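You operate a simulated robot arm through the tools that you are given. There is no shell and no other tool.

You are at the controls of a simulated robot arm. One attempt, no reset.

Task
Unscrew the jerrycan's cap so the base runs, fill the beaker to 300 ml and screw it back on.
Fine: cap on the table meanwhile; tap shut, slide back in the middle, no dye or scent.

Only the result counts: the job must be done as asked and must still hold three seconds after the hand-in. Knocking over, shifting, dropping, spilling or breaking anything else fails it. Lids that push on must go on centred and level and be pressed home; caps that screw on are set level and turned clockwise until they are tight.

Robot
A 6-joint arm with a two-finger parallel gripper, fixed in place. Base frame: the origin is at the foot of the arm, x ahead of it, y to its left, z up. Units: cm, degrees, N and s.
With the tool pointing down near the work surface it reaches from about 30 to 66 cm from the base axis. Its first joint turns from -115.0 to 115.0 degrees. Payload 3.43 kg.
Tool frame: the origin (TCP) lies between the finger pads and is the grasp point; the fingertips stand 3.4 cm ahead of it; z points along the fingers, y is the line along which they close. The gripper opens to 12.8 cm. The fingers are 2.4 cm wide and 1.2 cm thick; the gripper's body (4.8 by 13 cm) begins 9.6 cm behind the TCP.
Orientation is that of the tool frame in the base frame, as a unit quaternion [x, y, z, w]. With the fingers straight down and closing along the base's y, the tool's x points along the base's -x, its y along +y and its z along -z.

Tools
- The arm moves only by the tool play_rows. Its argument "moves" is one flat list of numbers, 7 for each row, row after row: the turn, a rotation vector about the tool's x, y, z in degrees, then the shift along the tool's x, y, z in m, then the gripper command, from -1 (fully open) to 1 (shut), values between in proportion. In form: [wx, wy, wz, x, y, z, fingers, wx, wy, wz, x, y, z, fingers, ...]. A call has 1 to 20 rows; each row shifts and turns the commanded pose from where the row before left it, along the tool's axes as they then stand. A row lasts 0.2 s, in which the tool goes at most 5 cm and 8.6 degrees; a call with a longer step from one row to the next is refused whole, and so is a gripper value outside its range. Where a pose cannot be reached the arm comes as near as it can. A force on the tool above 90 N (or 10 N above the force at the start of the call, whichever is more), or a blocked arm, ends the call early, and 0.2 s more pass. The fingers move at their own pace (about 15.3 cm/s each) and stop on an object; they squeeze with about 21 N. The grip force told is the motor's: it shows also when the fingers shut on nothing. Time passes only in rows, and 0.2 s behind the last, so rows that do not move let the fingers close. It gives the time, the measured TCP pose, the force on the tool (base axes), the opening and the grip force at its end, in the units of the frame above (readings bear some noise), with the torque about the TCP (base axes, N m) and any sound that the robot's microphone picked up.
- Cameras (640 x 400 px; columns grow to the right, rows downward): "scene" is fixed at [5, -65, 171.94]; the picture's right is [0.79, -0.62, 0.00], its down [-0.53, -0.68, -0.50] and it looks along [0.31, 0.39, -0.87] (base axes); focal length 214 px, centre (320, 200). "wrist" rides on the gripper at [7.6, -1.1, -16] in the tool frame; the picture's right is [0.15, 0.99, 0.00], its down [-0.88, 0.13, -0.46] and it looks along [-0.45, 0.07, 0.89] (tool axes); focal length 234 px, centre (320, 200). There is no depth. A picture from a camera that has moved, and an enlarged one, comes with that camera's place and axes in the base frame and with its lens.
- camera(camera): a new picture of that camera. No time passes.
- lift_body(by): slides the trunk up (or, below 0, down) by that many cm; the arm rides with it, the base frame stays. It gives what a move gives, with no picture.
- inspect(camera, box): a new picture of the part [left, top, right, bottom] of that camera's present view, enlarged. No time passes.
- close_job(): hands the job in; it is judged then, once.

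Nothing tells you positions but the pictures and the camera data. Unless the task says otherwise, let go and move clear before handing in.

The tools are called after "Call:" as a command line: name --argument value ..., lists and objects as JSON in quotes. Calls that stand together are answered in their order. play_rows: Moves the arm, as the interface text tells. Its arguments: {"type":"object","properties":{"moves":{"type":"array","items":{"type":"number"}}},"required":["moves"]} The other tools are called the same way: lift_body (by) slides the trunk up or down; camera (camera) takes a picture; inspect (camera, box) takes an enlarged picture of a part of a camera's view; close_job () hands the job in.

At the start:

```text
time: 0.0
tool_pos: [15.34, -26.62, 145.18]
tool_rot: [0.0, 1.0, 0.0, 0.001]
force: [0.3, -0.1, 0.3]
moment: [0.01, 0.02, -0.01]
finger_gap: 12.83
gripper_force: 0.0
trunk travel left (down, up): [-92.5, 6.5]
```

scene: 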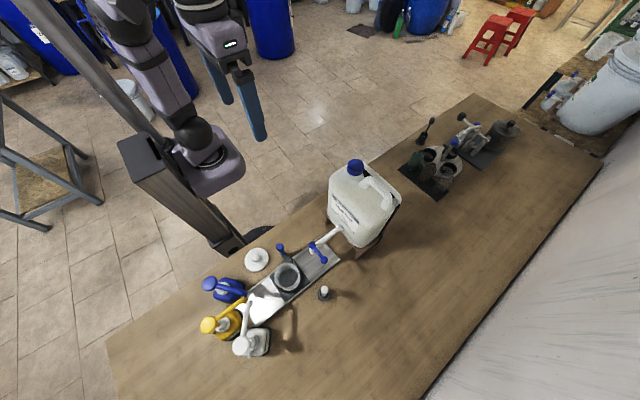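
wrist: 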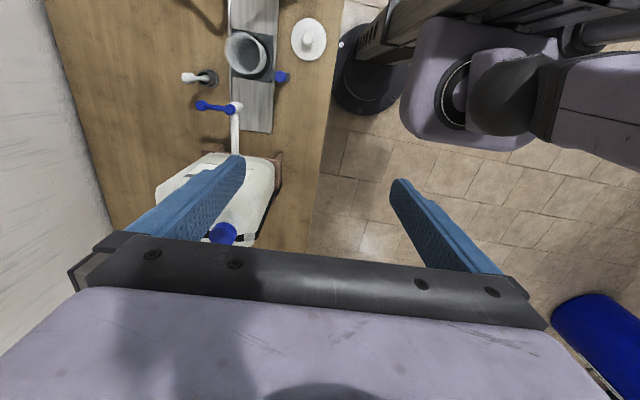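

I see a workbench with a jerrycan (blue cap, tap with blue handle), a beaker on a slide, and three pump bottles. First I'll look more closely before moving anything.

Call:
inspect --camera "scene" --box '[230, 140, 430, 320]'

Call:
inspect --camera "scene" --box '[190, 230, 350, 360]'

Call:
inspect --camera "wrist" --box '[150, 0, 350, 130]'

Call:
inspect --camera "scene" --box '[390, 90, 540, 210]'

```text
2.22 times, centred on (330, 230) of scene
camera zoom: at [5.0, -65.0, 171.94], right [0.79, -0.62, 0.0], down [-0.53, -0.68, -0.5], along [0.31, 0.39, -0.87], focal length 477 px, centre (298, 133)
```

zoom: 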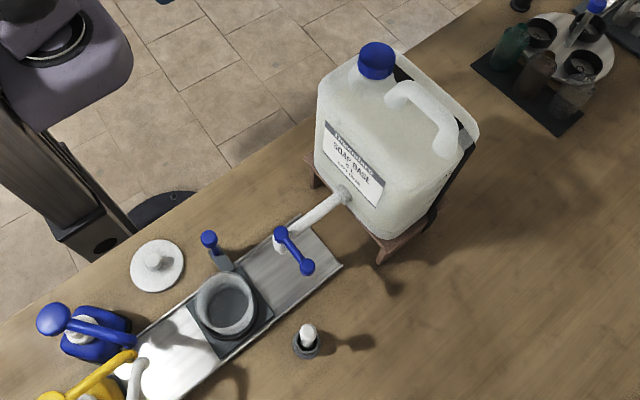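

```text
3.08 times, centred on (270, 295) of scene
camera zoom: at [5.0, -65.0, 171.94], right [0.79, -0.62, 0.0], down [-0.53, -0.68, -0.5], along [0.31, 0.39, -0.87], focal length 660 px, centre (474, -92)
```

zoom: 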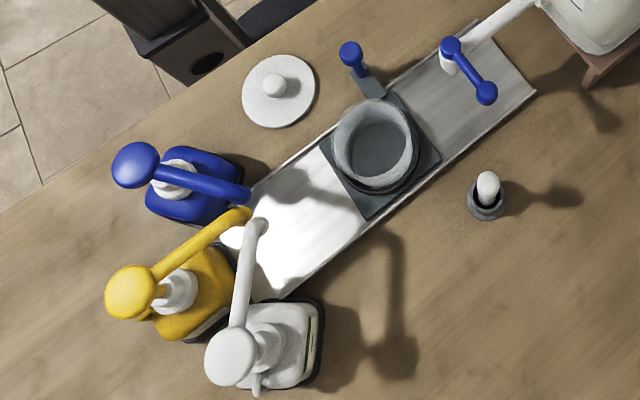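

```text
3.08 times, centred on (250, 65) of wrist
camera zoom: at [7.81, -27.69, 161.04], right [-0.15, 0.99, 0.0], down [0.88, 0.13, 0.46], along [0.45, 0.07, -0.89], focal length 720 px, centre (535, 615)
```

zoom: 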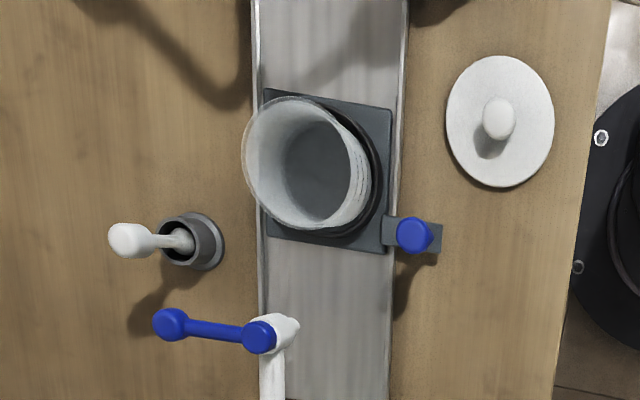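

```text
3.33 times, centred on (465, 150) of scene
camera zoom: at [5.0, -65.0, 171.94], right [0.79, -0.62, 0.0], down [-0.53, -0.68, -0.5], along [0.31, 0.39, -0.87], focal length 715 px, centre (-163, 367)
```

zoom: 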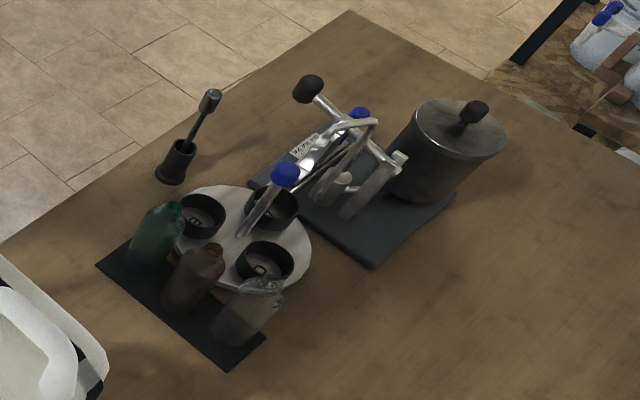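

The table top is at about z=86. By triangulation the cap is near (35.5, -41.7, 125.6), the tap lever near (16.4, -46…-53, 105), the beaker rim near (4.6, -46.6, 92.7) and the slide knob near (8.4, -37.2, 96). I'll move over the beaker to get a closer view of the tap and the graduations.

Call:
play_rows --moves '[0, 0, 0, 0.013, -0.023, 0.019, -1, 0, 0, 0, 0.013, -0.023, 0.019, -1, 0, 0, 0, 0.013, -0.023, 0.019, -1, 0, 0, 0, 0.013, -0.023, 0.019, -1, 0, 0, 0, 0.013, -0.023, 0.019, -1, 0, 0, 0, 0.013, -0.023, 0.019, -1, 0, 0, 0, 0.013, -0.023, 0.019, -1, 0, 0, 0, 0.013, -0.023, 0.019, -1]'

Call:
camera --camera "wrist"

Call:
camera --camera "scene"

```text
time: 1.8
tool_pos: [4.84, -45.12, 129.84]
tool_rot: [0.0, 1.0, 0.0, 0.001]
force: [1.2, 1.0, 0.2]
moment: [-0.02, -0.03, -0.01]
finger_gap: 12.82
gripper_force: 0.1
trunk travel left (down, up): [-92.5, 6.5]
```

```text
taken
camera wrist: at [-2.76, -46.3, 145.75], right [-0.15, 0.99, 0.0], down [0.88, 0.13, 0.46], along [0.45, 0.07, -0.89], focal length 234 px, centre (320, 200)
```

wrist: 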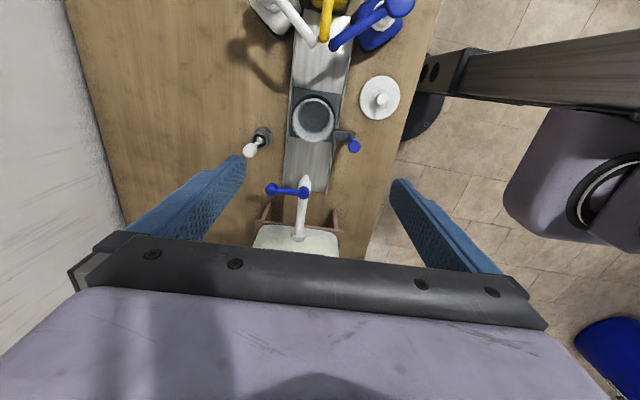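

```text
taken
```

scene: 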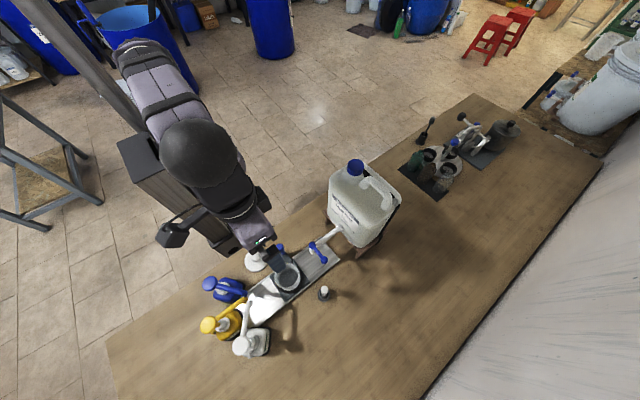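

Call:
inspect --camera "wrist" --box '[240, 70, 420, 180]'

Call:
inspect --camera "wrist" --box '[220, 140, 380, 240]'

Call:
inspect --camera "scene" --box '[315, 145, 415, 205]'

```text
3.56 times, centred on (330, 125) of wrist
camera zoom: at [-2.76, -46.3, 145.75], right [-0.15, 0.99, 0.0], down [0.88, 0.13, 0.46], along [0.45, 0.07, -0.89], focal length 833 px, centre (284, 467)
```

zoom: 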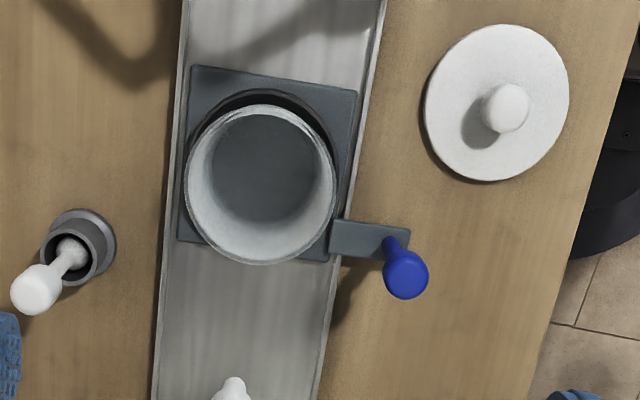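

```text
4.00 times, centred on (300, 190) of wrist
camera zoom: at [-2.76, -46.3, 145.75], right [-0.15, 0.99, 0.0], down [0.88, 0.13, 0.46], along [0.45, 0.07, -0.89], focal length 937 px, centre (400, 240)
```

zoom: 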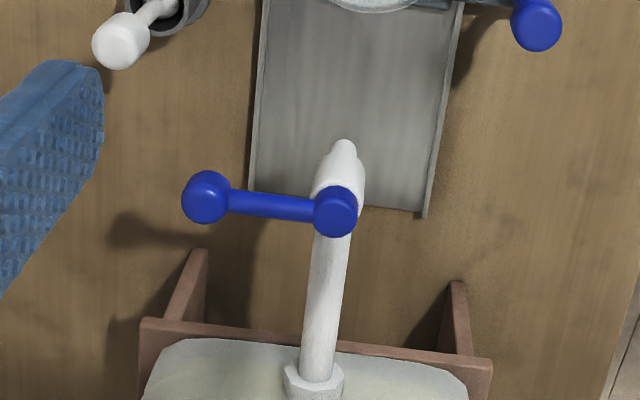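

```text
6.40 times, centred on (365, 175) of scene
camera zoom: at [5.0, -65.0, 171.94], right [0.79, -0.62, 0.0], down [-0.53, -0.68, -0.5], along [0.31, 0.39, -0.87], focal length 1373 px, centre (32, 360)
```

zoom: 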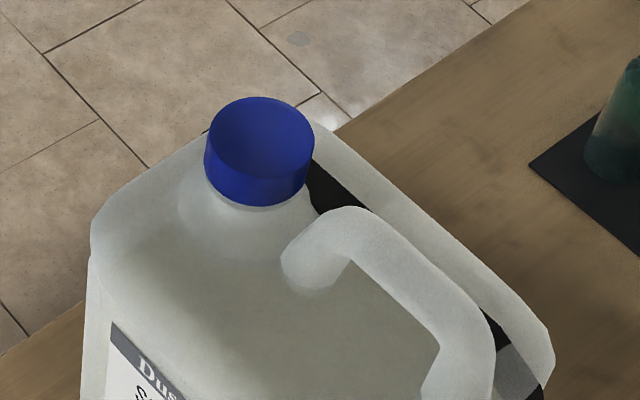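

The tap lever is perpendicular to the spout, so it is presumably shut. The cap is about 4.5 cm across and 2–2.5 cm tall. I'll raise the arm and look at the cap from nearly overhead to pin down its position.

Call:
play_rows --moves '[0, 0, 0, 0, 0, -0.038, -1, 0, 0, 0, 0, 0, -0.038, -1, 0, 0, 0, 0, 0, -0.038, -1, 0, 0, 0, 0, 0, -0.038, -1, 0, 0, 0, -0.041, 0.006, 0, -1, 0, 0, 0, -0.041, 0.006, 0, -1, 0, 0, 0, -0.041, 0.006, 0, -1, 0, 0, 0, -0.041, 0.006, 0, -1, 0, 0, 0, -0.041, 0.006, 0, -1]'

Call:
camera --camera "wrist"

Call:
inspect --camera "wrist" --box '[240, 130, 400, 240]'

```text
time: 3.8
tool_pos: [25.61, -38.32, 140.13]
tool_rot: [0.002, 1.0, -0.001, 0.0]
force: [0.9, -0.6, 0.3]
moment: [0.02, 0.06, 0.02]
finger_gap: 12.78
gripper_force: 0.0
out of reach, approached as far as the arm can: row 3, 4, 8, 9
trunk travel left (down, up): [-92.5, 6.5]
```

```text
taken
camera wrist: at [18.0, -39.41, 156.05], right [-0.14, 0.99, 0.0], down [0.88, 0.13, 0.46], along [0.45, 0.06, -0.89], focal length 234 px, centre (320, 200)
```

wrist: 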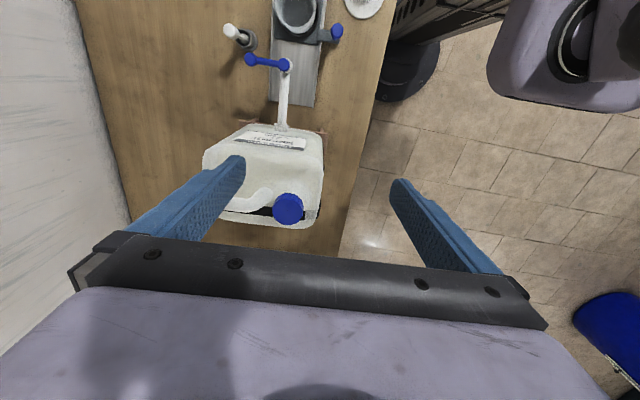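

```text
3.64 times, centred on (320, 185) of wrist
camera zoom: at [18.0, -39.41, 156.05], right [-0.14, 0.99, 0.0], down [0.88, 0.13, 0.46], along [0.45, 0.06, -0.89], focal length 852 px, centre (320, 254)
```

zoom: 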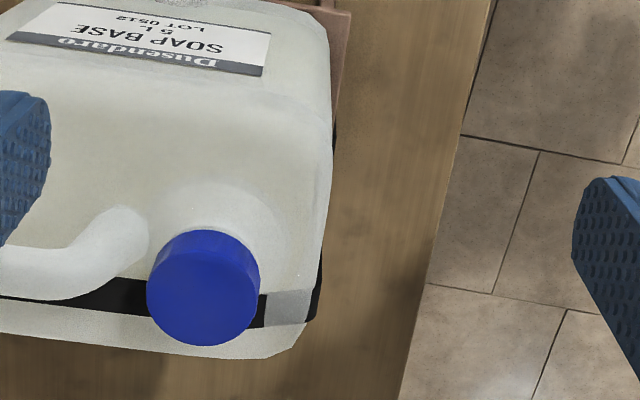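

The cap top centre is at about (35.8, -41.6, 125.8), with the handle rising close by on its -y side, so I'll grip with the fingers mainly along x. I'll raise the trunk for reach and then move over the cap, turning the wrist.

Call:
lift_body --by 6.4

Call:
play_rows --moves '[0, 0, 0, 0, 0, 0, -1]'

```text
time: 4.8
tool_pos: [25.37, -38.28, 146.57]
tool_rot: [0.0, 1.0, -0.001, 0.002]
force: [0.5, 0.1, -0.2]
moment: [0.01, -0.01, -0.01]
finger_gap: 12.81
gripper_force: 0.1
trunk travel left (down, up): [-98.9, 0.1]
```

```text
time: 5.2
tool_pos: [25.33, -38.35, 146.61]
tool_rot: [0.0, 1.0, -0.001, 0.002]
force: [0.1, -0.1, 1.1]
moment: [-0.02, 0.01, 0.0]
finger_gap: 12.83
gripper_force: 0.1
trunk travel left (down, up): [-98.9, 0.1]
```

Call:
play_rows --moves '[0, 0, 0, -0.0261, -0.0081, 0.0215, -1, 0, 0, 0, -0.0261, -0.0081, 0.0215, -1, 0, 0, 0, -0.0261, -0.0081, 0.0215, -1, 0, 0, 0, -0.0261, -0.0081, 0.0215, -1, 0, 0, -8, 0, 0, 0, -1, 0, 0, -8, 0, 0, 0, -1, 0, 0, -8, 0, 0, 0, -1, 0, 0, -8, 0, 0, 0, -1, 0, 0, -8, 0, 0, 0, -1, 0, 0, 0, 0, 0, 0, -1]'

Call:
camera --camera "wrist"

Call:
camera --camera "scene"

```text
time: 7.4
tool_pos: [35.85, -41.55, 138.01]
tool_rot: [-0.343, 0.939, -0.002, 0.0]
force: [-0.1, 0.0, -0.9]
moment: [0.0, -0.02, 0.01]
finger_gap: 12.79
gripper_force: 0.1
trunk travel left (down, up): [-98.9, 0.1]
```

```text
taken
camera wrist: at [30.74, -47.29, 153.95], right [-0.75, 0.66, 0.0], down [0.59, 0.67, 0.46], along [0.3, 0.34, -0.89], focal length 234 px, centre (320, 200)
```

wrist: 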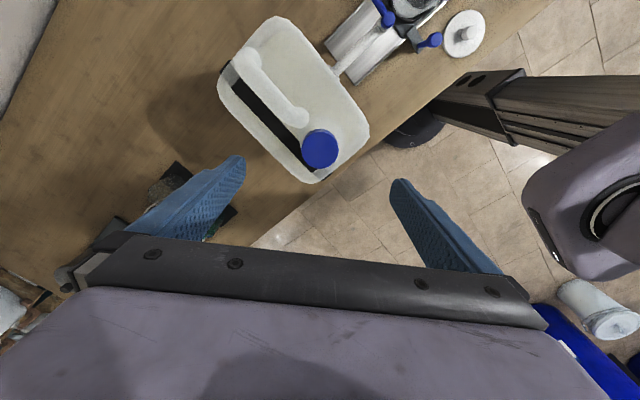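

```text
taken
```

scene: 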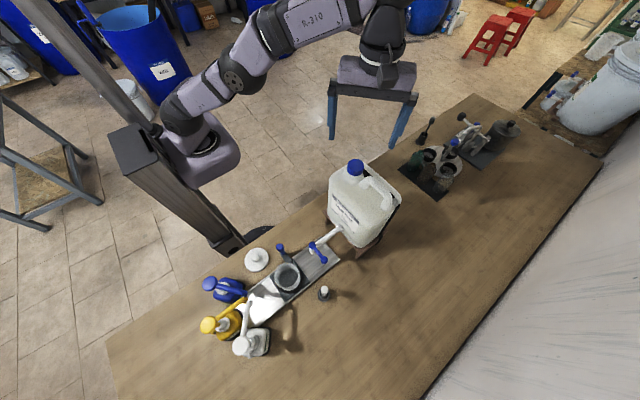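

Call:
inspect --camera "wrist" --box '[210, 40, 390, 200]'

```text
2.50 times, centred on (300, 120) of wrist
camera zoom: at [30.74, -47.29, 153.95], right [-0.75, 0.66, 0.0], down [0.59, 0.67, 0.46], along [0.3, 0.34, -0.89], focal length 585 px, centre (370, 400)
```

zoom: 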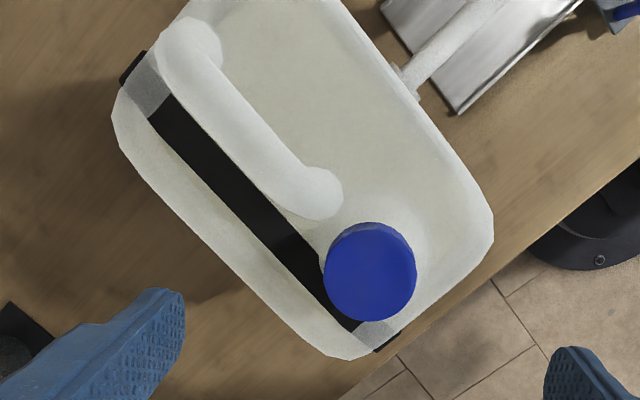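

The three views agree on a cap centre of (35.75, -41.6) with its top at 125.8. I'll set the gap to about 6.4 cm and descend until the fingertips reach about z=124.2, then close on the cap.

Call:
play_rows --moves '[0, 0, 0, 0, 0, 0, 0, 0, 0, 0, 0, 0, 0, 0, 0, 0, 0, 0, 0, 0.026, 0, 0, 0, 0, 0, 0, 0.026, 0, 0, 0, 0, 0, 0, 0.026, 0, 0, 0, 0, 0, 0, 0.02, 0]'

Call:
camera --camera "wrist"

Call:
inspect --camera "scene" --box '[300, 120, 420, 200]'

```text
time: 8.8
tool_pos: [35.77, -41.73, 128.27]
tool_rot: [-0.342, 0.94, -0.002, 0.0]
force: [-0.1, 0.0, 0.6]
moment: [0.03, 0.01, 0.02]
finger_gap: 6.42
gripper_force: 0.1
trunk travel left (down, up): [-98.9, 0.1]
```

```text
taken
camera wrist: at [30.77, -47.43, 144.21], right [-0.75, 0.66, 0.0], down [0.59, 0.67, 0.46], along [0.31, 0.34, -0.89], focal length 234 px, centre (320, 200)
```

wrist: 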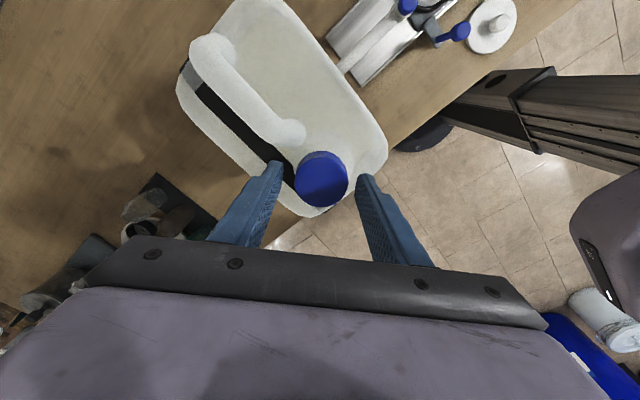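

```text
5.00 times, centred on (360, 160) of scene
camera zoom: at [5.0, -65.0, 171.94], right [0.79, -0.62, 0.0], down [-0.53, -0.68, -0.5], along [0.31, 0.39, -0.87], focal length 1072 px, centre (120, 400)
```

zoom: 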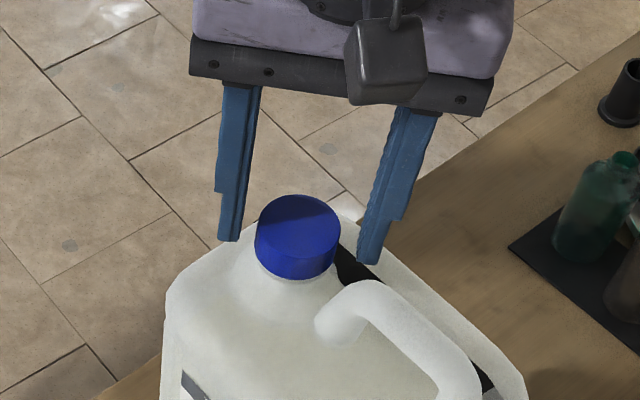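

The fingers straddle the cap and it is centred between them. I'll go down another 0.8 cm and close.

Call:
play_rows --moves '[0, 0, 0, 0, 0, 0.008, 0, 0, 0, 0, 0, 0, 0, 1, 0, 0, 0, 0, 0, 0, 1, 0, 0, 0, 0, 0, 0, 1]'

Call:
inspect --camera "scene" --box '[300, 120, 420, 200]'

```text
time: 9.8
tool_pos: [35.73, -41.58, 127.49]
tool_rot: [-0.342, 0.94, -0.002, 0.0]
force: [-1.7, 3.3, 0.2]
moment: [0.23, 0.13, -0.01]
finger_gap: 4.36
gripper_force: 21.2
trunk travel left (down, up): [-98.9, 0.1]
```

```text
5.00 times, centred on (360, 160) of scene
camera zoom: at [5.0, -65.0, 171.94], right [0.79, -0.62, 0.0], down [-0.53, -0.68, -0.5], along [0.31, 0.39, -0.87], focal length 1072 px, centre (120, 400)
```

zoom: 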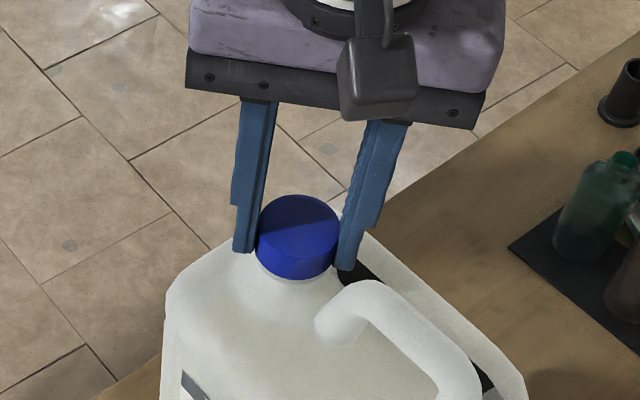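

Gripped firmly (gap 4.36). Now I'll turn counter-clockwise, starting gently to read the reaction.

Call:
play_rows --moves '[0, 0, -6, 0, 0, 0, 1, 0, 0, -6, 0, 0, 0, 1, 0, 0, -6, 0, 0, 0, 1]'

```text
time: 10.6
tool_pos: [35.82, -41.57, 127.47]
tool_rot: [-0.486, 0.874, -0.003, 0.001]
force: [-3.0, -1.3, 3.2]
moment: [0.07, 0.16, 0.0]
finger_gap: 4.37
gripper_force: 21.4
trunk travel left (down, up): [-98.9, 0.1]
```

Call:
play_rows --moves '[0, 0, -8, 0, 0, 0, 1, 0, 0, -8, 0, 0, 0, 1, 0, 0, -8, 0, 0, 0, 1, 0, 0, -8, 0, 0, 0, 1, 0, 0, -8, 0, 0, 0, 1, 0, 0, -8, 0, 0, 0, 1, 0, 0, -8, 0, 0, 0, 1, 0, 0, -8, 0, 0, 0, 1]'

Call:
inspect --camera "scene" --box '[300, 120, 420, 200]'

Call:
inspect --camera "wrist" --box '[240, 110, 400, 210]'

```text
time: 12.4
tool_pos: [35.61, -41.06, 127.45]
tool_rot: [0.87, -0.494, -0.004, 0.009]
force: [-38.4, -20.3, 9.5]
moment: [-0.32, 0.83, -0.19]
finger_gap: 4.43
gripper_force: 21.2
out of reach, approached as far as the arm can: row 8
trunk travel left (down, up): [-98.9, 0.1]
```

```text
5.00 times, centred on (360, 160) of scene
camera zoom: at [5.0, -65.0, 171.94], right [0.79, -0.62, 0.0], down [-0.53, -0.68, -0.5], along [0.31, 0.39, -0.87], focal length 1072 px, centre (120, 400)
```

zoom: 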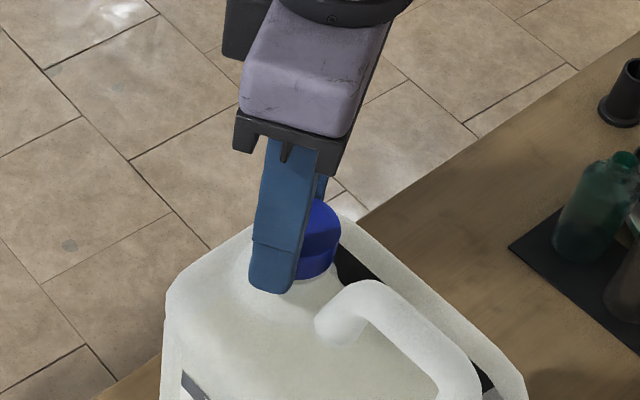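

```text
4.00 times, centred on (320, 160) of wrist
camera zoom: at [40.73, -46.85, 143.38], right [-0.78, -0.63, 0.02], down [-0.56, 0.7, 0.46], along [-0.3, 0.34, -0.89], focal length 937 px, centre (320, 360)
```

zoom: 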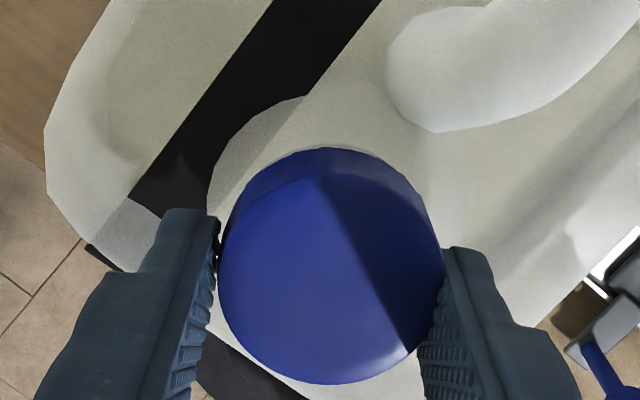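

The wrist neared a joint limit at the end of that stroke and pushed sideways, but the jerrycan has not moved. I'll open to release and read the pose.

Call:
play_rows --moves '[0, 0, 0, 0, 0, 0, 0.1, 0, 0, 0, 0, 0, 0, 0.1]'

Call:
inspect --camera "wrist" --box '[240, 110, 400, 210]'

```text
time: 13.0
tool_pos: [36.81, -40.38, 127.44]
tool_rot: [0.87, -0.492, -0.001, 0.008]
force: [-25.2, -8.7, 6.8]
moment: [-0.22, 0.74, -0.29]
finger_gap: 7.38
gripper_force: 13.8
trunk travel left (down, up): [-98.9, 0.1]
```

```text
4.00 times, centred on (320, 160) of wrist
camera zoom: at [41.92, -46.13, 143.37], right [-0.77, -0.63, 0.02], down [-0.56, 0.69, 0.45], along [-0.3, 0.34, -0.89], focal length 937 px, centre (320, 360)
```

zoom: 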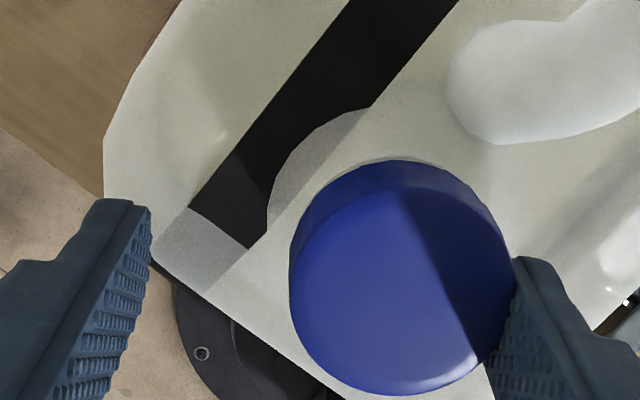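

The commanded pose drifted sideways at the limit, so one finger is pressing on the cap. I'll step back toward centre while turning the wrist back.

Call:
play_rows --moves '[0, 0, 4, 0.001, 0.007, 0, 0.0, 0, 0, 4, 0.001, 0.005, 0, 0.0]'

Call:
inspect --camera "wrist" --box '[240, 110, 400, 210]'

```text
time: 13.6
tool_pos: [36.76, -40.83, 127.34]
tool_rot: [0.839, -0.544, 0.003, 0.0]
force: [-5.4, -4.5, 3.4]
moment: [-0.14, 0.2, 0.06]
finger_gap: 6.74
gripper_force: 3.0
trunk travel left (down, up): [-98.9, 0.1]
```

```text
4.00 times, centred on (320, 160) of wrist
camera zoom: at [40.74, -47.37, 143.28], right [-0.84, -0.54, 0.0], down [-0.48, 0.75, 0.45], along [-0.24, 0.38, -0.89], focal length 937 px, centre (320, 360)
```

zoom: 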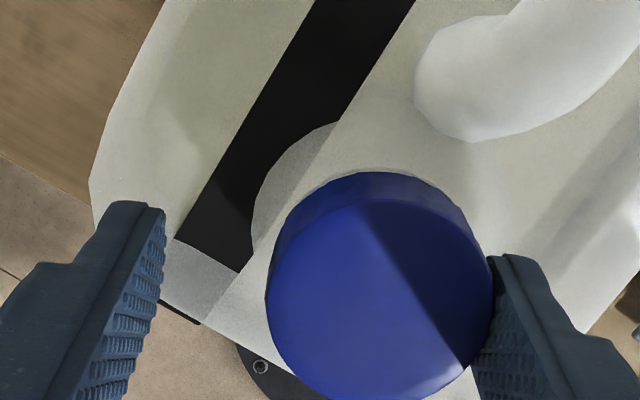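

Call:
play_rows --moves '[0, 0, 2, 0.002, 0.006, 0, 0.0, 0, 0, 2, 0.0018, 0.006, 0, 0.0, 0, 0, 0, 0, 0, 0, 0]'

Call:
inspect --camera "wrist" --box '[240, 110, 400, 210]'

```text
time: 14.4
tool_pos: [35.79, -41.76, 127.33]
tool_rot: [0.819, -0.574, 0.002, 0.001]
force: [1.2, -1.2, -0.5]
moment: [-0.03, -0.02, -0.02]
finger_gap: 6.41
gripper_force: 0.1
trunk travel left (down, up): [-98.9, 0.1]
```

```text
4.00 times, centred on (320, 160) of wrist
camera zoom: at [39.45, -48.48, 143.23], right [-0.88, -0.48, 0.0], down [-0.42, 0.78, 0.45], along [-0.21, 0.4, -0.89], focal length 937 px, centre (320, 360)
```

zoom: 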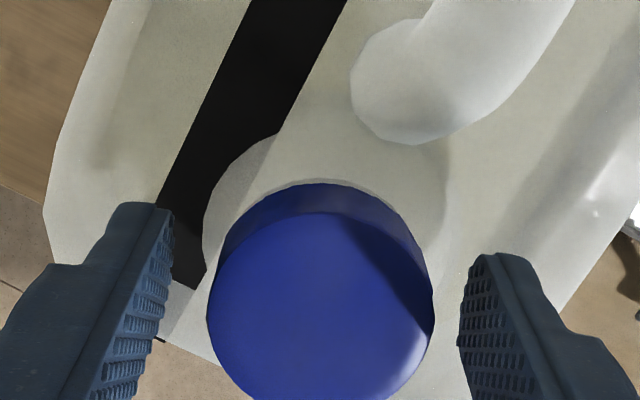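

The fingers are now centred on the cap and free. I'll use strokes of about 69° in the clear sector, between wrist yaw -41° and -110°. First I'll turn back, re-grip and do one stroke to see how it behaves.

Call:
play_rows --moves '[0, 0, 8.6, 0, 0, 0, 0, 0, 0, 8.6, 0, 0, 0, 0, 0, 0, 8.6, 0, 0, 0, 0, 0, 0, 8.6, 0, 0, 0, 0, 0, 0, 8.6, 0, 0, 0, 0, 0, 0, 8.6, 0, 0, 0, 0, 0, 0, 8.6, 0, 0, 0, 0, 0, 0, 8.6, 0, 0, 0, 0, 0, 0, 0, 0, 0, 0, 1, 0, 0, 0, 0, 0, 0, 1, 0, 0, 0, 0, 0, 0, 1]'

Call:
play_rows --moves '[0, 0, -8.6, 0, 0, 0, 1, 0, 0, -8.6, 0, 0, 0, 1, 0, 0, -8.6, 0, 0, 0, 1, 0, 0, -8.6, 0, 0, 0, 1, 0, 0, -8.6, 0, 0, 0, 1, 0, 0, -8.6, 0, 0, 0, 1, 0, 0, -8.6, 0, 0, 0, 1, 0, 0, -8.6, 0, 0, 0, 1]'

Call:
inspect --camera "wrist" --box '[240, 110, 400, 210]'

```text
time: 16.8
tool_pos: [35.77, -41.69, 127.3]
tool_rot: [-0.351, 0.936, -0.002, 0.001]
force: [1.0, -1.1, 0.5]
moment: [-0.08, -0.01, -0.01]
finger_gap: 4.34
gripper_force: 20.7
trunk travel left (down, up): [-98.9, 0.1]
```

```text
time: 18.6
tool_pos: [35.79, -41.64, 127.36]
tool_rot: [0.82, -0.573, 0.002, 0.0]
force: [2.1, 0.2, 1.9]
moment: [0.07, -0.11, 0.01]
finger_gap: 4.37
gripper_force: 21.1
trunk travel left (down, up): [-98.9, 0.1]
```

```text
4.00 times, centred on (320, 160) of wrist
camera zoom: at [39.48, -48.4, 143.31], right [-0.88, -0.48, 0.0], down [-0.43, 0.78, 0.45], along [-0.22, 0.4, -0.89], focal length 937 px, centre (320, 360)
```

zoom: 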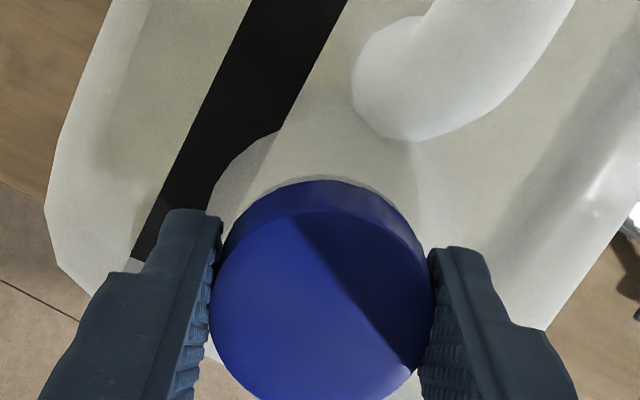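

Call:
play_rows --moves '[0, 0, 0, 0, 0, 0, 0, 0, 0, 0, 0, 0, 0, 0, 0, 0, 8.6, 0, 0, 0, 0, 0, 0, 8.6, 0, 0, 0, 0, 0, 0, 8.6, 0, 0, 0, 0, 0, 0, 8.6, 0, 0, 0, 0, 0, 0, 8.6, 0, 0, 0, 0, 0, 0, 8.6, 0, 0, 0, 0, 0, 0, 8.6, 0, 0, 0, 0, 0, 0, 8.6, 0, 0, 0, 0, 0, 0, 0, 0, 0, 0, 1, 0, 0, 0, 0, 0, 0, 1, 0, 0, -8.6, 0, 0, 0, 1, 0, 0, -8.6, 0, 0, 0, 1, 0, 0, -8.6, 0, 0, 0, 1, 0, 0, -8.6, 0, 0, 0, 1, 0, 0, -8.6, 0, 0, 0, 1, 0, 0, -8.6, 0, 0, 0, 1, 0, 0, -8.6, 0, 0, 0, 1, 0, 0, -8.6, 0, 0, 0, 1]'

Call:
inspect --camera "scene" --box '[300, 120, 420, 200]'

Call:
inspect --camera "wrist" --box '[240, 110, 400, 210]'

```text
time: 22.8
tool_pos: [35.88, -41.73, 127.38]
tool_rot: [0.819, -0.573, 0.002, 0.001]
force: [2.6, 1.9, 4.1]
moment: [0.09, -0.1, -0.03]
finger_gap: 4.35
gripper_force: 20.9
trunk travel left (down, up): [-98.9, 0.1]
```

```text
5.00 times, centred on (360, 160) of scene
camera zoom: at [5.0, -65.0, 171.94], right [0.79, -0.62, 0.0], down [-0.53, -0.68, -0.5], along [0.31, 0.39, -0.87], focal length 1072 px, centre (120, 400)
```

zoom: 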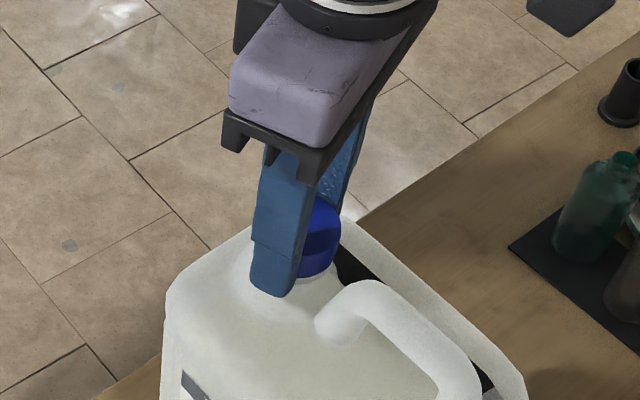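

```text
4.00 times, centred on (320, 160) of wrist
camera zoom: at [39.43, -48.36, 143.35], right [-0.88, -0.48, 0.0], down [-0.43, 0.78, 0.45], along [-0.22, 0.4, -0.89], focal length 937 px, centre (320, 360)
```

zoom: 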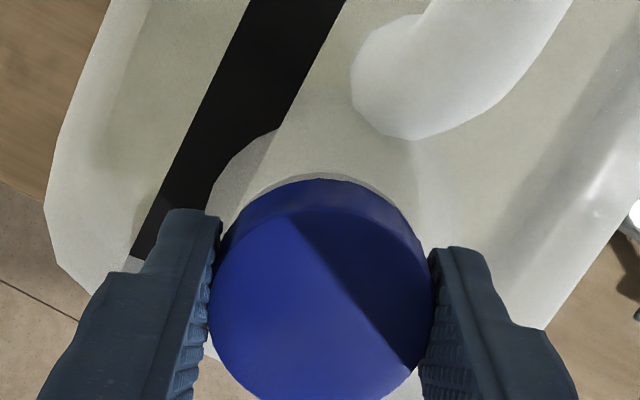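

The cap appears to be rising slightly, with a small upward force on the tool. I'll continue with the next cycles.

Call:
play_rows --moves '[0, 0, 0, 0, 0, 0, 0, 0, 0, 0, 0, 0, 0, 0, 0, 0, 8.6, 0, 0, 0, 0, 0, 0, 8.6, 0, 0, 0, 0, 0, 0, 8.6, 0, 0, 0, 0, 0, 0, 8.6, 0, 0, 0, 0, 0, 0, 8.6, 0, 0, 0, 0, 0, 0, 8.6, 0, 0, 0, 0, 0, 0, 8.6, 0, 0, 0, 0, 0, 0, 8.6, 0, 0, 0, 0, 0, 0, 0, 0, 0, 0, 1, 0, 0, 0, 0, 0, 0, 1, 0, 0, -8.6, 0, 0, 0, 1, 0, 0, -8.6, 0, 0, 0, 1, 0, 0, -8.6, 0, 0, 0, 1, 0, 0, -8.6, 0, 0, 0, 1, 0, 0, -8.6, 0, 0, 0, 1, 0, 0, -8.6, 0, 0, 0, 1, 0, 0, -8.6, 0, 0, 0, 1, 0, 0, -8.6, 0, 0, 0, 1]'

Call:
inspect --camera "wrist" --box '[240, 110, 400, 210]'

Call:
play_rows --moves '[0, 0, 0, 0, 0, 0, 0, 0, 0, 0, 0, 0, 0, 0, 0, 0, 8.6, 0, 0, 0, 0, 0, 0, 8.6, 0, 0, 0, 0, 0, 0, 8.6, 0, 0, 0, 0, 0, 0, 8.6, 0, 0, 0, 0, 0, 0, 8.6, 0, 0, 0, 0, 0, 0, 8.6, 0, 0, 0, 0, 0, 0, 8.6, 0, 0, 0, 0, 0, 0, 8.6, 0, 0, 0, 0, 0, 0, 0, 0, 0, 0, 1, 0, 0, 0, 0, 0, 0, 1, 0, 0, -8.6, 0, 0, 0, 1, 0, 0, -8.6, 0, 0, 0, 1, 0, 0, -8.6, 0, 0, 0, 1, 0, 0, -8.6, 0, 0, 0, 1, 0, 0, -8.6, 0, 0, 0, 1, 0, 0, -8.6, 0, 0, 0, 1, 0, 0, -8.6, 0, 0, 0, 1, 0, 0, -8.6, 0, 0, 0, 1]'

Call:
inspect --camera "wrist" --box '[240, 110, 400, 210]'

```text
time: 27.0
tool_pos: [35.74, -41.71, 127.39]
tool_rot: [0.819, -0.573, 0.003, 0.001]
force: [-0.3, 0.3, -0.4]
moment: [0.0, 0.03, 0.04]
finger_gap: 4.31
gripper_force: 20.8
trunk travel left (down, up): [-98.9, 0.1]
```

```text
4.00 times, centred on (320, 160) of wrist
camera zoom: at [39.47, -48.46, 143.36], right [-0.88, -0.48, 0.0], down [-0.43, 0.78, 0.45], along [-0.21, 0.4, -0.89], focal length 937 px, centre (320, 360)
```

zoom: 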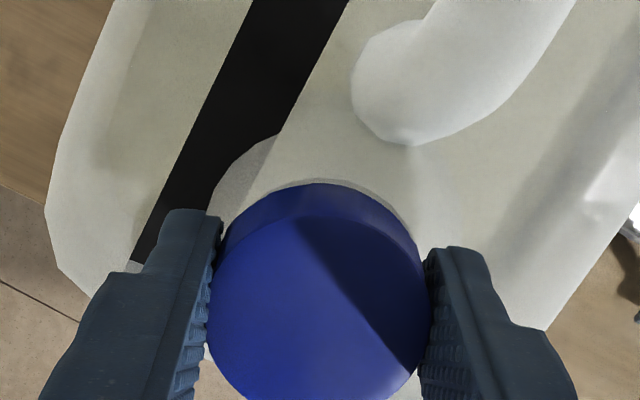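

```text
time: 31.2
tool_pos: [35.79, -41.82, 127.33]
tool_rot: [0.82, -0.572, 0.003, 0.0]
force: [-1.1, 1.2, -0.4]
moment: [-0.01, 0.0, 0.01]
finger_gap: 4.34
gripper_force: 21.4
trunk travel left (down, up): [-98.9, 0.1]
```

```text
4.00 times, centred on (320, 160) of wrist
camera zoom: at [39.47, -48.5, 143.28], right [-0.88, -0.48, 0.0], down [-0.43, 0.78, 0.45], along [-0.22, 0.4, -0.89], focal length 937 px, centre (320, 360)
```

zoom: 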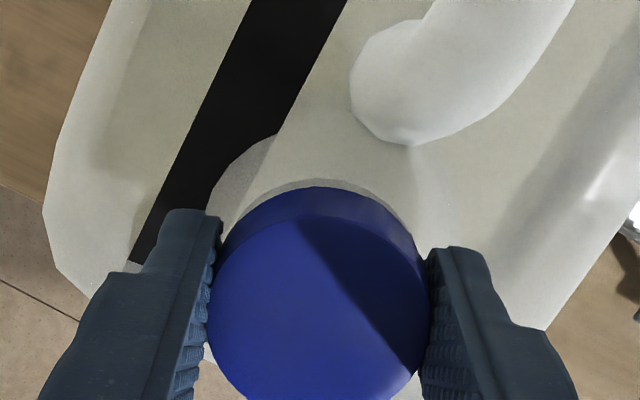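

The forces are now near zero, so the thread may be free. I'll test with a gentle lift.

Call:
play_rows --moves '[0, 0, 0, 0, 0, -0.003, 1, 0, 0, 0, 0, 0, -0.003, 1]'

Call:
inspect --camera "wrist" --box '[240, 110, 400, 210]'

```text
time: 31.8
tool_pos: [35.78, -41.67, 127.91]
tool_rot: [0.819, -0.573, 0.003, 0.0]
force: [0.2, -0.2, 0.3]
moment: [0.02, -0.01, 0.04]
finger_gap: 4.33
gripper_force: 21.2
trunk travel left (down, up): [-98.9, 0.1]
```

```text
4.00 times, centred on (320, 160) of wrist
camera zoom: at [39.44, -48.5, 143.92], right [-0.88, -0.48, 0.0], down [-0.42, 0.78, 0.45], along [-0.21, 0.4, -0.89], focal length 937 px, centre (320, 360)
```

zoom: 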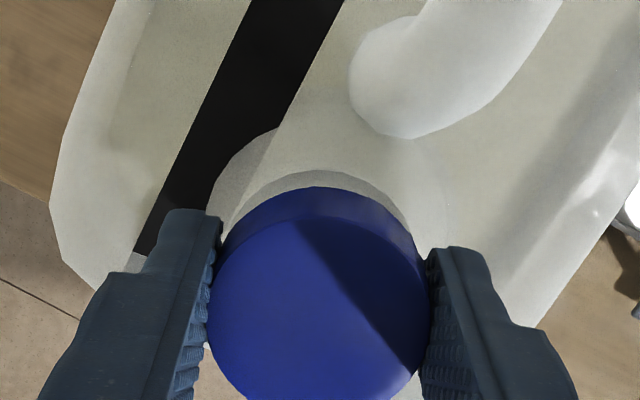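

The cap lifts freely. I'll raise it clear, carry it to the empty table area beyond the jerrycan around (51, -31), and turn the wrist to a comfortable yaw.

Call:
play_rows --moves '[0, 0, 0, 0, 0, -0.02, 1, 0, 0, 0, 0, 0, -0.025, 1, 0, 0, 0, 0, 0, 0, 1]'

Call:
inspect --camera "scene" --box '[300, 100, 440, 200]'

Call:
inspect --camera "wrist" --box '[240, 110, 400, 210]'

```text
time: 32.6
tool_pos: [35.7, -41.6, 132.4]
tool_rot: [0.819, -0.573, 0.002, 0.0]
force: [0.0, 0.1, 1.0]
moment: [0.0, 0.02, -0.02]
finger_gap: 4.36
gripper_force: 21.4
trunk travel left (down, up): [-98.9, 0.1]
```

```text
4.00 times, centred on (370, 150) of scene
camera zoom: at [5.0, -65.0, 171.94], right [0.79, -0.62, 0.0], down [-0.53, -0.68, -0.5], along [0.31, 0.39, -0.87], focal length 858 px, centre (120, 400)
```

zoom: 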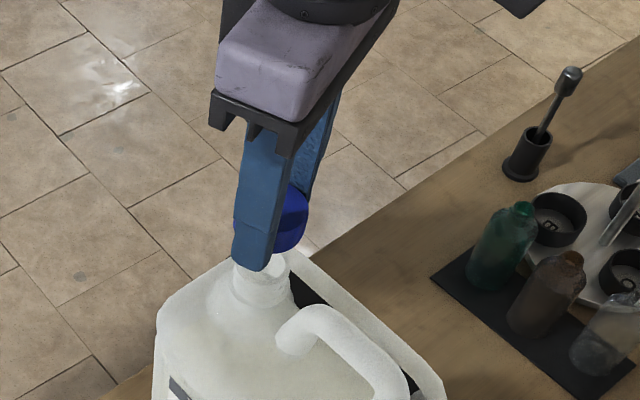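

```text
4.00 times, centred on (320, 160) of wrist
camera zoom: at [39.35, -48.42, 148.41], right [-0.88, -0.48, 0.0], down [-0.42, 0.78, 0.45], along [-0.21, 0.4, -0.89], focal length 937 px, centre (320, 360)
```

zoom: 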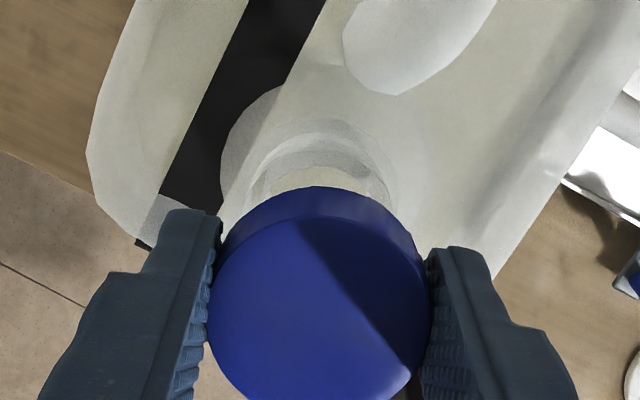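

Call:
play_rows --moves '[0, 0, 8, 0, 0, -0.003, 1, 0, 0, 8, 0, 0, 0, 1, 0, 0, 8, 0, 0, 0, 1, 0, 0, 8, 0, 0, 0, 1, 0, 0, 8, 0, 0, 0, 1, 0, 0, 0, -0.0304, -0.0215, 0, 1, 0, 0, 0, -0.0304, -0.0215, 0, 1, 0, 0, 0, -0.0304, -0.0215, 0, 1, 0, 0, 0, -0.0304, -0.0215, 0, 1, 0, 0, 0, -0.0304, -0.0215, 0, 1, 0, 0, 0, 0, 0, 0, 1]'

Call:
camera --camera "wrist"

Call:
camera --camera "scene"

```text
time: 35.0
tool_pos: [50.19, -30.92, 132.7]
tool_rot: [-0.573, 0.819, -0.002, 0.001]
force: [-0.6, 0.0, -0.2]
moment: [0.02, -0.04, 0.02]
finger_gap: 4.35
gripper_force: 20.6
out of reach, approached as far as the arm can: row 10
trunk travel left (down, up): [-98.9, 0.1]
```

```text
taken
camera wrist: at [48.75, -38.58, 148.58], right [-0.98, 0.2, 0.0], down [0.18, 0.87, 0.45], along [0.09, 0.44, -0.89], focal length 234 px, centre (320, 200)
```

wrist: 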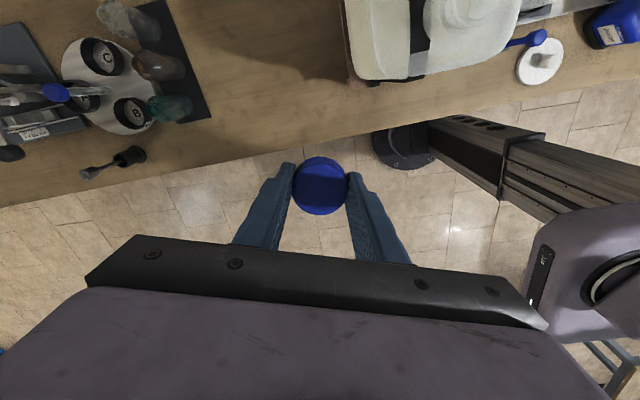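

```text
taken
```

scene: 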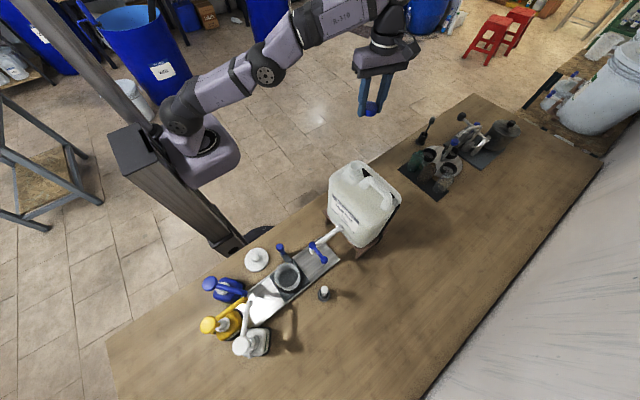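

The spot is clear table about 5 cm in from the edge. I'll lower the trunk partway, then adjust a little further from the jerrycan.

Call:
lift_body --by -20

Call:
play_rows --moves '[0, 0, 0, 0.0055, -0.0145, 0, 1, 0, 0, 0, 0.0055, -0.0145, 0, 1, 0, 0, 0, 0, 0, 0, 1]'

Call:
camera --camera "wrist"

Call:
camera --camera "scene"

```text
time: 37.2
tool_pos: [50.37, -31.15, 112.63]
tool_rot: [-0.574, 0.819, -0.002, 0.0]
force: [-0.2, -0.7, 0.3]
moment: [-0.01, -0.03, -0.01]
finger_gap: 4.37
gripper_force: 20.8
trunk travel left (down, up): [-78.9, 20.1]
```

```text
time: 38.0
tool_pos: [50.38, -31.12, 112.6]
tool_rot: [-0.573, 0.819, -0.001, 0.0]
force: [0.4, 0.0, -0.6]
moment: [0.0, -0.01, 0.01]
finger_gap: 4.38
gripper_force: 21.3
out of reach, approached as far as the arm can: row 1, 2
trunk travel left (down, up): [-78.9, 20.1]
```

```text
taken
camera wrist: at [48.89, -38.62, 128.53], right [-0.98, 0.2, 0.0], down [0.18, 0.87, 0.45], along [0.09, 0.44, -0.89], focal length 234 px, centre (320, 200)
```

wrist: 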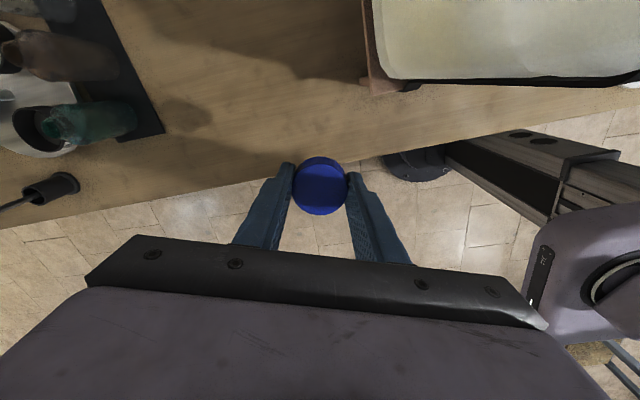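

```text
taken
```

scene: 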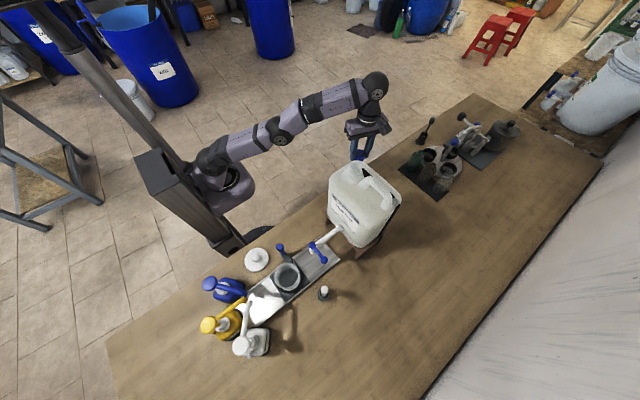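

Call:
play_rows --moves '[0, 0, 0, 0, 0, 0.04, 1, 0, 0, 0, 0, 0, 0.04, 1, 0, 0, 0, 0, 0, 0.04, 1, 0, 0, 0, 0, 0, 0.03, 1, 0, 0, 0, 0.0055, -0.0145, 0, 1, 0, 0, 0, 0.0055, -0.0145, 0, 1, 0, 0, 0, 0, 0, 0, 1]'

Call:
camera --camera "wrist"

Call:
inspect --camera "scene" --box '[310, 80, 450, 200]'

```text
time: 39.6
tool_pos: [50.89, -31.45, 111.11]
tool_rot: [-0.574, 0.819, -0.002, 0.0]
force: [-0.3, -0.4, 0.2]
moment: [0.0, -0.03, 0.02]
finger_gap: 4.38
gripper_force: 20.9
out of reach, approached as far as the arm can: row 1, 2, 3, 4, 5, 6
trunk travel left (down, up): [-78.9, 20.1]
```

```text
taken
camera wrist: at [49.43, -39.0, 127.04], right [-0.98, 0.2, 0.0], down [0.18, 0.87, 0.45], along [0.09, 0.44, -0.89], focal length 234 px, centre (320, 200)
```

wrist: 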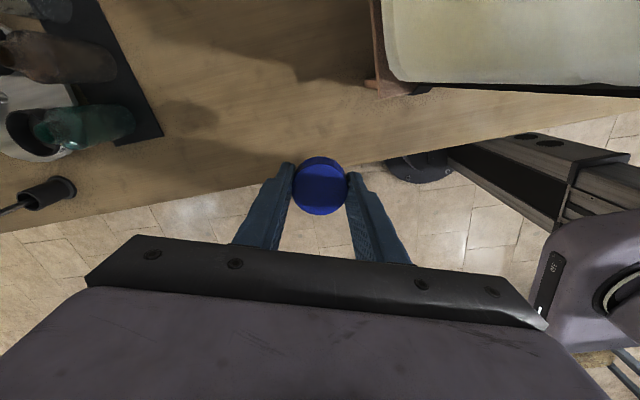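

```text
3.33 times, centred on (380, 140) of scene
camera zoom: at [5.0, -65.0, 171.94], right [0.79, -0.62, 0.0], down [-0.53, -0.68, -0.5], along [0.31, 0.39, -0.87], focal length 715 px, centre (120, 400)
```

zoom: 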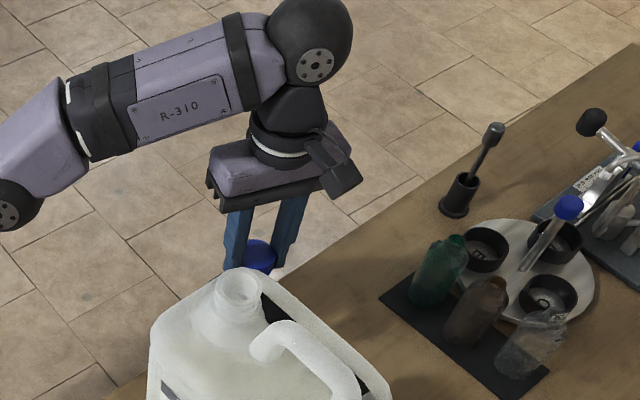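

Lowering seems limited by the arm's configuration here, so I'll probe with a small inward-and-down step.

Call:
play_rows --moves '[0, 0, 0, 0, 0, 0.01, 1]'

Call:
play_rows --moves '[0, 0, 0, 0.01, 0.025, 0, 1, 0, 0, 0, 0, 0, 0.02, 1, 0, 0, 0, 0, 0, 0.02, 1]'

```text
time: 40.0
tool_pos: [51.0, -31.63, 110.27]
tool_rot: [-0.574, 0.819, -0.001, 0.0]
force: [-0.1, 0.2, -0.3]
moment: [0.02, 0.0, -0.04]
finger_gap: 4.36
gripper_force: 21.0
trunk travel left (down, up): [-78.9, 20.1]
```

```text
time: 40.8
tool_pos: [49.11, -32.34, 111.99]
tool_rot: [-0.572, 0.82, 0.004, -0.002]
force: [-0.3, -0.2, 0.4]
moment: [-0.02, -0.03, 0.01]
finger_gap: 4.35
gripper_force: 20.4
out of reach, approached as far as the arm can: row 1, 2, 3
trunk travel left (down, up): [-78.9, 20.1]
```

Call:
play_rows --moves '[0, 0, 0, 0, 0, 0.008, 1, 0, 0, 0, 0, 0, 0.008, 1, 0, 0, 0, 0, 0, 0.008, 1, 0, 0, 0, 0, 0, 0.008, 1]'

```text
time: 41.8
tool_pos: [49.15, -32.37, 111.91]
tool_rot: [-0.574, 0.819, 0.004, -0.003]
force: [0.1, 1.2, 0.4]
moment: [-0.01, 0.01, -0.01]
finger_gap: 4.36
gripper_force: 21.5
out of reach, approached as far as the arm can: row 1, 2, 3, 4
trunk travel left (down, up): [-78.9, 20.1]
```

This far spot is at an awkward arm limit. I'll instead set the cap on the clear table nearer the robot, around (19, -31), well in from the edge and clear of the slide handle. First I'll raise again and go around the jerrycan at height.

Call:
lift_body --by 20

Call:
play_rows --moves '[0, 0, 0, -0.02, 0.02, 0, 1, 0, 0, 0, -0.02, 0.02, 0, 1, 0, 0, 0, -0.02, 0.02, 0, 1, 0, 0, 0, 0, 0, 0, 1]'

```text
time: 44.0
tool_pos: [49.18, -32.35, 131.88]
tool_rot: [-0.574, 0.819, 0.005, -0.002]
force: [-0.1, -0.4, 0.1]
moment: [-0.02, 0.02, 0.01]
finger_gap: 4.36
gripper_force: 20.7
trunk travel left (down, up): [-98.9, 0.1]
```

```text
time: 45.0
tool_pos: [51.65, -28.72, 132.02]
tool_rot: [-0.573, 0.82, 0.004, -0.002]
force: [-0.6, -0.1, 0.5]
moment: [0.0, 0.02, 0.01]
finger_gap: 4.37
gripper_force: 21.2
out of reach, approached as far as the arm can: row 1, 2, 3
trunk travel left (down, up): [-98.9, 0.1]
```

Call:
play_rows --moves '[0, 0, 0, 0, 0, -0.01, 1]'

Call:
play_rows --moves '[0, 0, 0, -0.003, 0.008, 0, 1]'

Call:
camera --camera "scene"

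```text
time: 45.4
tool_pos: [51.42, -28.66, 133.04]
tool_rot: [-0.574, 0.819, 0.002, -0.001]
force: [0.7, -0.2, -0.1]
moment: [0.0, -0.06, -0.03]
finger_gap: 4.35
gripper_force: 20.9
trunk travel left (down, up): [-98.9, 0.1]
```

```text
time: 45.8
tool_pos: [50.96, -28.41, 133.28]
tool_rot: [-0.574, 0.819, 0.003, -0.002]
force: [-0.4, -1.0, 0.4]
moment: [-0.01, -0.02, 0.02]
finger_gap: 4.34
gripper_force: 21.3
out of reach, approached as far as the arm can: row 1
trunk travel left (down, up): [-98.9, 0.1]
```

```text
taken
```

scene: 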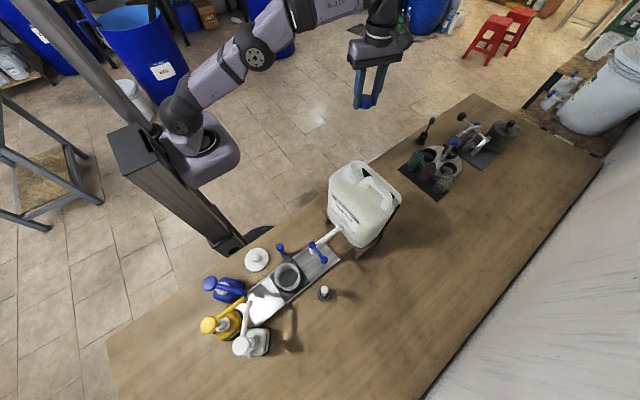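

Call:
play_rows --moves '[0, 0, 0, -0.0048, 0.0296, 0, 1, 0, 0, 0, -0.0048, 0.0296, 0, 1, 0, 0, 0, -0.0048, 0.0296, 0, 1, 0, 0, 0, -0.0048, 0.0296, 0, 1, 0, 0, 0, 0, 0, 0, 1]'

```text
time: 47.0
tool_pos: [40.41, -22.63, 133.17]
tool_rot: [-0.574, 0.819, 0.005, -0.002]
force: [0.0, 0.0, -0.3]
moment: [0.02, 0.0, -0.01]
finger_gap: 4.36
gripper_force: 20.5
trunk travel left (down, up): [-98.9, 0.1]
```

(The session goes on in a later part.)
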